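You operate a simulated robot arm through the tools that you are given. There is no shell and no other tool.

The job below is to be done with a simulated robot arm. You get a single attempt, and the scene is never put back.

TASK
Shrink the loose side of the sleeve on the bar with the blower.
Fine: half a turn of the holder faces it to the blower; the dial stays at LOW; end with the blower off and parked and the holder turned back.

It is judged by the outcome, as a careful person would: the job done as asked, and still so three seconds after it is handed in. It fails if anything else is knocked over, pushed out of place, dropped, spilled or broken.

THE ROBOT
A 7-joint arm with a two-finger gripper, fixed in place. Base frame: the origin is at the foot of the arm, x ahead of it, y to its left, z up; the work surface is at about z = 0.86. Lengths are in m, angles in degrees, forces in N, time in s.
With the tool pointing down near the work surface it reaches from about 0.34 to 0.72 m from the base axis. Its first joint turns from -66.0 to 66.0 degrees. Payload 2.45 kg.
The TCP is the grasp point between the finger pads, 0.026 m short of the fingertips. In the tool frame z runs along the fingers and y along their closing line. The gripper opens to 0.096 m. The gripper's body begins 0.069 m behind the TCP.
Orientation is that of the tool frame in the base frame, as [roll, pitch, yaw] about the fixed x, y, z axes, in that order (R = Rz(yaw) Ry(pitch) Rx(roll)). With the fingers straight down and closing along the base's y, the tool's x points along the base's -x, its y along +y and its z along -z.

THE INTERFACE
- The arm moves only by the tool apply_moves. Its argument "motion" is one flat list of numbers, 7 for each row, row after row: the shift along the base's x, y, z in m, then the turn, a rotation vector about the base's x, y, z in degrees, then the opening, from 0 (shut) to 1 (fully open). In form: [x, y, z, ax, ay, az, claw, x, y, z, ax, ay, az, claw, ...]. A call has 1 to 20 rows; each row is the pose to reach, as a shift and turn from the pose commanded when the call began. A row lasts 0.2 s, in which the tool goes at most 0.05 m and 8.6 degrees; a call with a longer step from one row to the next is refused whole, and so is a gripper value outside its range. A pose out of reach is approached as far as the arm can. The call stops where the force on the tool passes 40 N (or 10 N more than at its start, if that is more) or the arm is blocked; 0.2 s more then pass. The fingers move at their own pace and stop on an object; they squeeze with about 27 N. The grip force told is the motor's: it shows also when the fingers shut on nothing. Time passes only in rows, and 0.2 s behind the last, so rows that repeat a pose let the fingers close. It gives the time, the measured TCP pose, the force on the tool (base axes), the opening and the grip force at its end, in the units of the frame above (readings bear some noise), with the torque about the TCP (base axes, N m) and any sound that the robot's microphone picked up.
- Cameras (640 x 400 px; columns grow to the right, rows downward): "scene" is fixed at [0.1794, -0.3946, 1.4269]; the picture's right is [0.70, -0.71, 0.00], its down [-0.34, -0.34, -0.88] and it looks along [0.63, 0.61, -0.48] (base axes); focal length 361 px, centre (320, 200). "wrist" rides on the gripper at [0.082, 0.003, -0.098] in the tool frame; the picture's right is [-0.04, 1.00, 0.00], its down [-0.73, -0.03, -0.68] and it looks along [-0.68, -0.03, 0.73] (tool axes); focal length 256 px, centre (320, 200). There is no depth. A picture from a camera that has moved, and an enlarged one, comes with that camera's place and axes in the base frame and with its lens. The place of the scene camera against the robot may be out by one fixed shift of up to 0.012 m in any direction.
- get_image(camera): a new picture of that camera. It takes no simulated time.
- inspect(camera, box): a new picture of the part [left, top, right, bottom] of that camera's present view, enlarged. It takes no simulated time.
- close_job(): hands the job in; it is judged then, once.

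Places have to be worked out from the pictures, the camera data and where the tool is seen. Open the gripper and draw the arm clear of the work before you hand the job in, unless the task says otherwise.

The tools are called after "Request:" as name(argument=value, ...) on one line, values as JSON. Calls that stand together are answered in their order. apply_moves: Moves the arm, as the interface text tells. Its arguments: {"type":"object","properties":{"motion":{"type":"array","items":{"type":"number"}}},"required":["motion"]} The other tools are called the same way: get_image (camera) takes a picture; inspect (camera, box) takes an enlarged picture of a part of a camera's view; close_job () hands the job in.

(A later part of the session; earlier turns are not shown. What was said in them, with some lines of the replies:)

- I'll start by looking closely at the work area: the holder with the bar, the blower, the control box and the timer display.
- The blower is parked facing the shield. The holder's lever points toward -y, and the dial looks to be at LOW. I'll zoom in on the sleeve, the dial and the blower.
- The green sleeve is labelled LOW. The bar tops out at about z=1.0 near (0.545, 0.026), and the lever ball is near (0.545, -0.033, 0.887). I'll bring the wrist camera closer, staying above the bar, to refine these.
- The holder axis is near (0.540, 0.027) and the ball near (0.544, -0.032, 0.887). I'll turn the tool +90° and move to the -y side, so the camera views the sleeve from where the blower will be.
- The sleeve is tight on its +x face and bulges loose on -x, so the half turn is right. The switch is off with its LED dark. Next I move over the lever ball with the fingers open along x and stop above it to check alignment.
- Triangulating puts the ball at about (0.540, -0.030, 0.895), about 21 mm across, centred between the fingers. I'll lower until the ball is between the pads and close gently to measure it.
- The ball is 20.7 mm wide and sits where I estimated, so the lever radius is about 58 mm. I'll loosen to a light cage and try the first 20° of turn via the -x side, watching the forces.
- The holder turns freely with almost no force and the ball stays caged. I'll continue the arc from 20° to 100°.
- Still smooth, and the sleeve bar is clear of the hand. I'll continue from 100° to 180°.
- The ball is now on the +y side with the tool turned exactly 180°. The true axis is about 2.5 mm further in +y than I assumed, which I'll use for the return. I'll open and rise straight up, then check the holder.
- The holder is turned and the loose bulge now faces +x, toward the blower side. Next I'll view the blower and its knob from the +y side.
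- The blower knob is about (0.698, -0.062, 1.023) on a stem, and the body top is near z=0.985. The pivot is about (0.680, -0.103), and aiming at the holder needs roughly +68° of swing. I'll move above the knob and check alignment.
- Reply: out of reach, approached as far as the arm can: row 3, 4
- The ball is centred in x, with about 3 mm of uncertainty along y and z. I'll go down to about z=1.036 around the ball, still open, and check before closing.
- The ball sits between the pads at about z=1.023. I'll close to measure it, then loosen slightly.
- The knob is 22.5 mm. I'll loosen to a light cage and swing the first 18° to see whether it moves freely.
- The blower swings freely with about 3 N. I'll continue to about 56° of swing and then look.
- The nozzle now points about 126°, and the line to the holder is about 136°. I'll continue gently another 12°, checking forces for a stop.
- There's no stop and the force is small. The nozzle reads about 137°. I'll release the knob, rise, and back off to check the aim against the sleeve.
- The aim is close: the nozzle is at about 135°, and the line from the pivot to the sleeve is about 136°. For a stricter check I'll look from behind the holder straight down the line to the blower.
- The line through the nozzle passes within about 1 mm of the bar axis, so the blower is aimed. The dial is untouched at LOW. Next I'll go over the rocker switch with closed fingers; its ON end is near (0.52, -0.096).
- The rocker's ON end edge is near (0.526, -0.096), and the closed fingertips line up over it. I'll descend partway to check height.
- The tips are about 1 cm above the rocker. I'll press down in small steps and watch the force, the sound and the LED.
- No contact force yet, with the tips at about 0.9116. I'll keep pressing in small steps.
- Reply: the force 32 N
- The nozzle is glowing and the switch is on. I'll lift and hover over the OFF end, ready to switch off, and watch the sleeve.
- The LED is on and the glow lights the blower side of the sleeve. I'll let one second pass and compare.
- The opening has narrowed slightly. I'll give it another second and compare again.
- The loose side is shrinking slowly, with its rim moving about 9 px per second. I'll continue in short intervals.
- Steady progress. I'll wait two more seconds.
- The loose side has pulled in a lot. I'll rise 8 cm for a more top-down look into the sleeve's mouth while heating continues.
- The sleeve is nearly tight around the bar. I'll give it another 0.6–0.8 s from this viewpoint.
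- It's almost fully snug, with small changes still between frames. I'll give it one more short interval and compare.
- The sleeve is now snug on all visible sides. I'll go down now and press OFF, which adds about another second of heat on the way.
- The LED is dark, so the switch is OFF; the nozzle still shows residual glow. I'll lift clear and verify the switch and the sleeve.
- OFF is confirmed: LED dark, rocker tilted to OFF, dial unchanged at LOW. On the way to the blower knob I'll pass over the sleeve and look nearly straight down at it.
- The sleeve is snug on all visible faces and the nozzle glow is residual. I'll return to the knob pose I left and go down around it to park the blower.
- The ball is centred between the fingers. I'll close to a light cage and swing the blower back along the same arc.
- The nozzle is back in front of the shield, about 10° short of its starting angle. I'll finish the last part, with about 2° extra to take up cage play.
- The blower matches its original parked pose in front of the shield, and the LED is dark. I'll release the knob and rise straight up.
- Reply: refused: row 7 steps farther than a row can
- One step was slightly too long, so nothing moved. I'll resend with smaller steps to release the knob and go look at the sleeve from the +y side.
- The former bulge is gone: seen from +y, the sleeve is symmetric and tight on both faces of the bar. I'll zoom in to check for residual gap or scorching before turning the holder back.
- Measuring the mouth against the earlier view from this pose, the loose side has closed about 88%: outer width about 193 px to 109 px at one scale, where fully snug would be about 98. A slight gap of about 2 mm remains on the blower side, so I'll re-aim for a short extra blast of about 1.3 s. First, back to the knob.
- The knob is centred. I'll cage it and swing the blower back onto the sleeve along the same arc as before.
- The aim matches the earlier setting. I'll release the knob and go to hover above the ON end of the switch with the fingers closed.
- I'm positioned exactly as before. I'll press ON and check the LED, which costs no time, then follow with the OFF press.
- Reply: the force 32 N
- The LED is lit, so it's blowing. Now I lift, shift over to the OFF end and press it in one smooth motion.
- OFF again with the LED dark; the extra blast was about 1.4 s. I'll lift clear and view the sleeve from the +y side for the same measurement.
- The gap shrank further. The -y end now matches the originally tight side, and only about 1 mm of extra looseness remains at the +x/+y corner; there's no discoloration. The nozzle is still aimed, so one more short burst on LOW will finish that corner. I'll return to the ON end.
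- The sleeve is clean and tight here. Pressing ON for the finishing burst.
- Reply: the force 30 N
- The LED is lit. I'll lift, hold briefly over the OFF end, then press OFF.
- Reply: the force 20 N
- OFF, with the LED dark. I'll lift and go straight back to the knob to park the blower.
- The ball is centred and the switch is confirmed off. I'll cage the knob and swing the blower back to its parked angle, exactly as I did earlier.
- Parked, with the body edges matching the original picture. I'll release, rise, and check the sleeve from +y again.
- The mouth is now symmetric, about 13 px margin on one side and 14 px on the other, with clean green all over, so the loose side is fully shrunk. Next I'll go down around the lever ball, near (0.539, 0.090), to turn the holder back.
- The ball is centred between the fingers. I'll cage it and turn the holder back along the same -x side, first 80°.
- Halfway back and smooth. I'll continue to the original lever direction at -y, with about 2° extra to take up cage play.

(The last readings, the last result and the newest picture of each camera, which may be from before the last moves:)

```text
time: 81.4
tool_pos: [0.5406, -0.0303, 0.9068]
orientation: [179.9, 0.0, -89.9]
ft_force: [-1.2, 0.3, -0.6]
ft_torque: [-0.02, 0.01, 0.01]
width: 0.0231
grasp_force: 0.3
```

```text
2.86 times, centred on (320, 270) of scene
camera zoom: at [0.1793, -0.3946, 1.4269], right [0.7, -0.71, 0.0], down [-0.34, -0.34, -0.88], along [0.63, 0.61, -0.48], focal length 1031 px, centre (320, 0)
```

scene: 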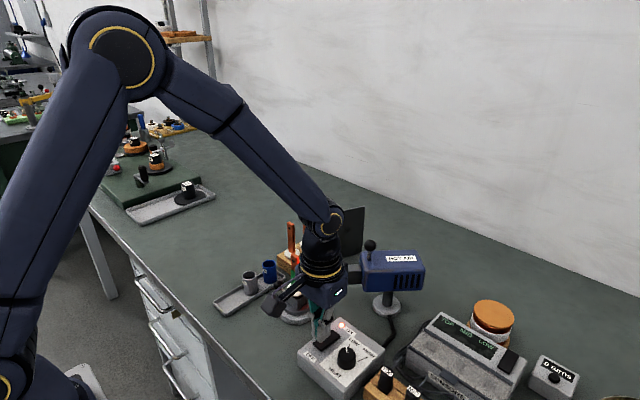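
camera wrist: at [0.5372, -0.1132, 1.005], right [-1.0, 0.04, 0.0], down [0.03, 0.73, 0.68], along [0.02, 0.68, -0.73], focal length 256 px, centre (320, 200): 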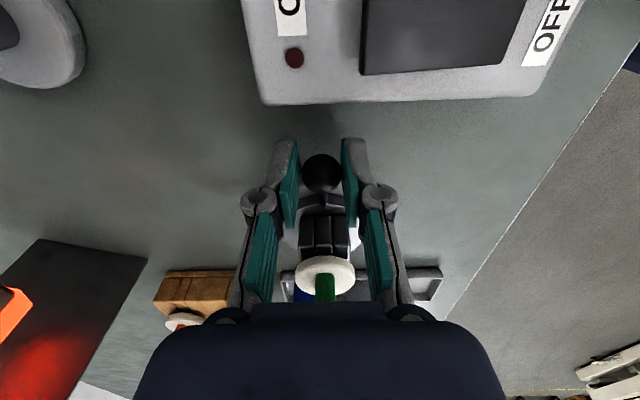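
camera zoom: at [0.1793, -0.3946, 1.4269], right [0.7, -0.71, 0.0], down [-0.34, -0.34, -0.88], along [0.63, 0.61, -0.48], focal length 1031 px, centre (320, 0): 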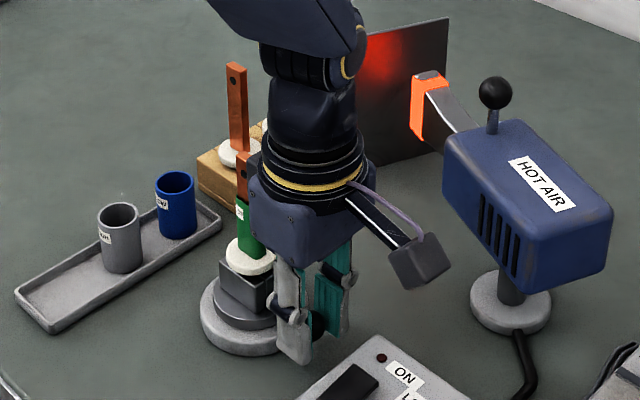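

The lever is back where it started. I'll open, rise straight up, and retreat with the tool clear of everything.

Request:
apply_moves(motion=[0, 0, 0, 0, 0, 0, 0.4, 0, 0, 0, 0, 0, 0, 0.5, 0, 0, 0.01, 0, 0, 0, 0.5, 0, 0, 0.05, 0, 0, 0, 0.6, 0, 0, 0.1, 0, 0, 0, 0.8, 0, 0, 0.15, 0, 0, 0, 1, 0, -0.02, 0.19, 0, 0, 0, 1, 0, -0.06, 0.213, 0, 0, 0, 1])

Request:
get_image(camera="wrist")

Request:
inspect(camera="wrist", box=[290, 140, 350, 215])

Request:
inspect(camera="scene", box=[200, 190, 440, 340])

```text
time: 83.2
tool_pos: [0.5409, -0.0899, 1.12]
orientation: [180.0, 0.0, -89.9]
ft_force: [-0.2, -0.2, 0.7]
ft_torque: [0.05, 0.01, -0.02]
width: 0.096
grasp_force: 0.0
```

```text
taken
camera wrist: at [0.537, -0.1729, 1.2189], right [-1.0, 0.04, 0.0], down [0.03, 0.73, 0.68], along [0.03, 0.68, -0.73], focal length 256 px, centre (320, 200)
```

wrist: 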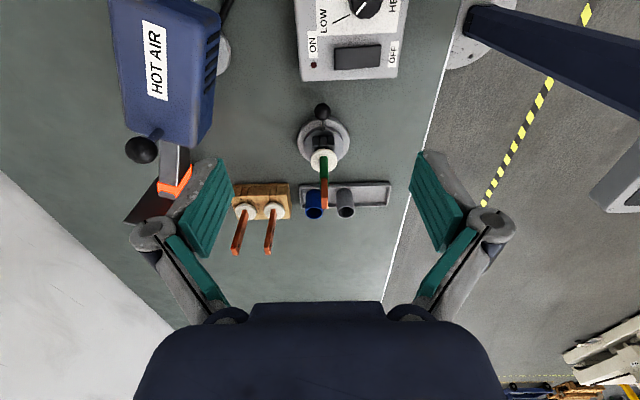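

```text
5.33 times, centred on (320, 178) of wrist
camera zoom: at [0.537, -0.1729, 1.2189], right [-1.0, 0.04, 0.0], down [0.03, 0.73, 0.68], along [0.03, 0.68, -0.73], focal length 1365 px, centre (320, 320)
```

zoom: 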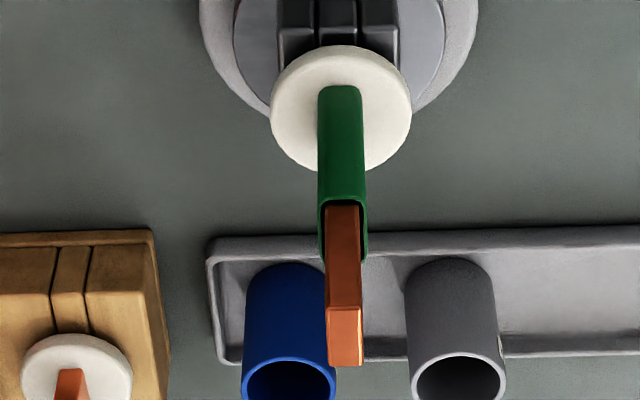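

```text
2.67 times, centred on (320, 265) of scene
camera zoom: at [0.1794, -0.3946, 1.4269], right [0.7, -0.71, 0.0], down [-0.34, -0.34, -0.88], along [0.63, 0.61, -0.48], focal length 962 px, centre (320, 27)
```

zoom: 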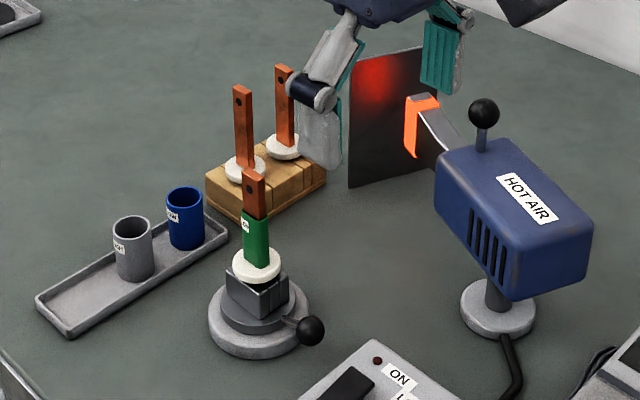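

The lever, blower and neighbouring items all match their original places, and the sleeve is snug on both sides. I'll retreat to the starting pose and take final pictures.

Request:
apply_moves(motion=[0, 0, 0.03, 0, 0, -8, 1, -0.01, 0.01, 0.06, 0, 0, -16, 1, -0.025, 0.02, 0.09, 0, 0, -24, 1, -0.04, 0.035, 0.12, 0, 0, -32, 1, -0.06, 0.05, 0.14, 0, 0, -40, 1, -0.08, 0.065, 0.14, 0, 0, -48, 1, -0.1, 0.085, 0.14, 0, 0, -56, 1, -0.12, 0.105, 0.14, 0, 0, -64, 1, -0.14, 0.125, 0.14, 0, 0, -72, 1, -0.155, 0.14, 0.14, 0, 0, -80, 1, -0.166, 0.148, 0.14, 0, 0, -88, 1, -0.166, 0.148, 0.14, 0, 0, -90, 1])

Request:
get_image(camera="wrist")

Request:
get_image(camera="scene")

Request:
inspect(camera="scene", box=[260, 220, 460, 400])

Request:
inspect(camera="wrist", box=[180, 60, 400, 260])

```text
time: 85.8
tool_pos: [0.3756, 0.0584, 1.2596]
orientation: [-180.0, 0.0, 179.9]
ft_force: [-0.2, 0.3, -0.4]
ft_torque: [0.01, -0.01, -0.03]
width: 0.0961
grasp_force: 0.1
```

```text
taken
camera wrist: at [0.2922, 0.0599, 1.3576], right [0.04, 1.0, 0.0], down [0.73, -0.03, 0.68], along [0.68, -0.03, -0.73], focal length 256 px, centre (320, 200)
```

wrist: 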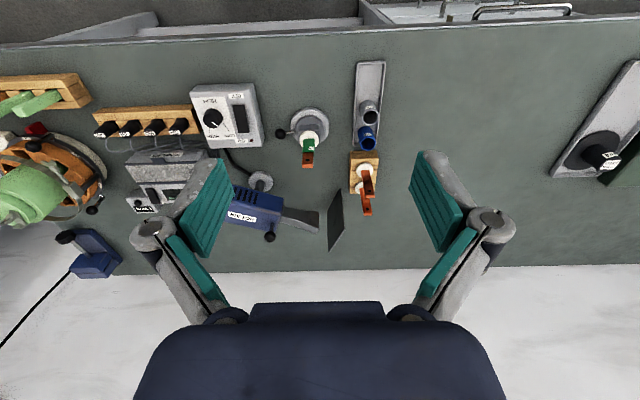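

```text
taken
```

scene: 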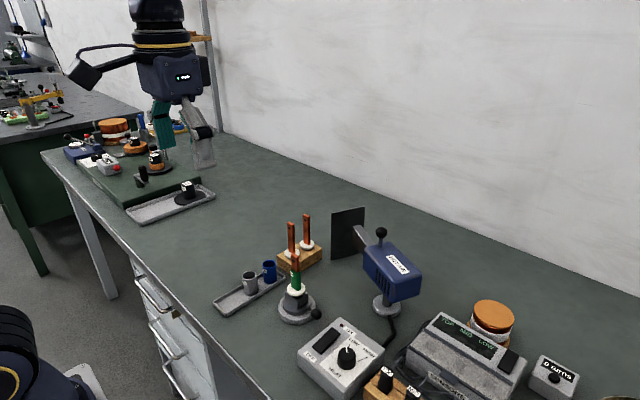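

```text
2.22 times, centred on (360, 310) of scene
camera zoom: at [0.1794, -0.3946, 1.4269], right [0.7, -0.71, 0.0], down [-0.34, -0.34, -0.88], along [0.63, 0.61, -0.48], focal length 802 px, centre (231, -44)
```

zoom: 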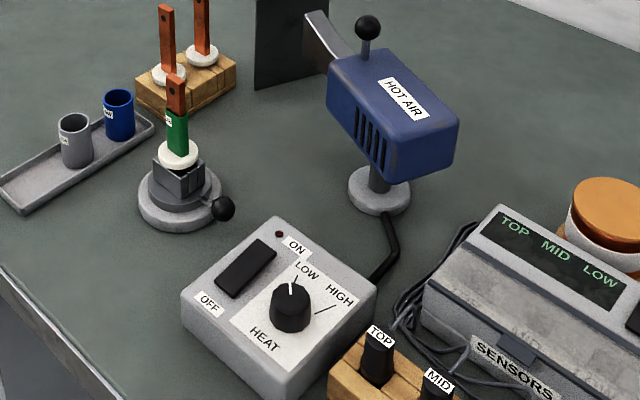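

```text
2.00 times, centred on (290, 160) of wrist
camera zoom: at [0.2922, 0.0599, 1.3576], right [0.04, 1.0, 0.0], down [0.73, -0.03, 0.68], along [0.68, -0.03, -0.73], focal length 512 px, centre (380, 280)
```

zoom: 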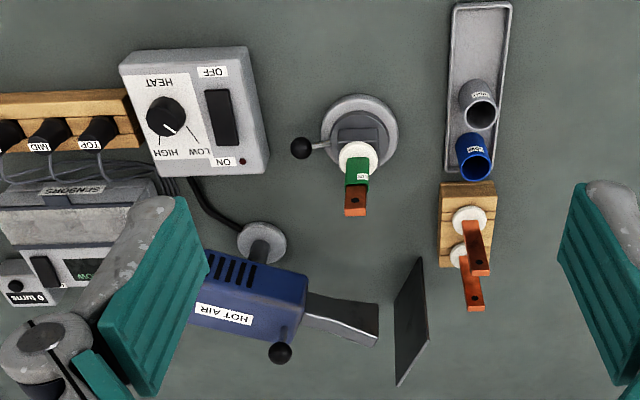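

The final pictures match the originals: switch off with its LED dark and the nozzle glow gone, dial at LOW, blower parked facing the shield. The holder lever is back at its start, the sleeve is snug on both sides, and nothing else has moved. The arm is clear with the gripper open, so I'm handing the job in.

Request:
close_job()

```text
The job is handed in.
```

The loose side of the sleeve is shrunk tight onto the bar, and I've handed the job in. In the last close-up the gap was about equal on both faces of the bar, and the green was clean with no scorching.

- **Heating:** I gave it one main blast of about 9 seconds, then two short ones of about 1.5 and 2 seconds. The first left a gap of about 2 mm on the blower side. The dial stayed at LOW throughout.
- **Blower:** It is off with its light dark, and parked facing the shield as at the start. I parked it once to check the sleeve and swung it back out for the two short blasts.
- **Holder:** I turned it half a turn to face the blower, then back, so its lever is where it began.
- **Everything else:** In the final pictures the items around it look unmoved. The arm is back at its starting position with the gripper open.
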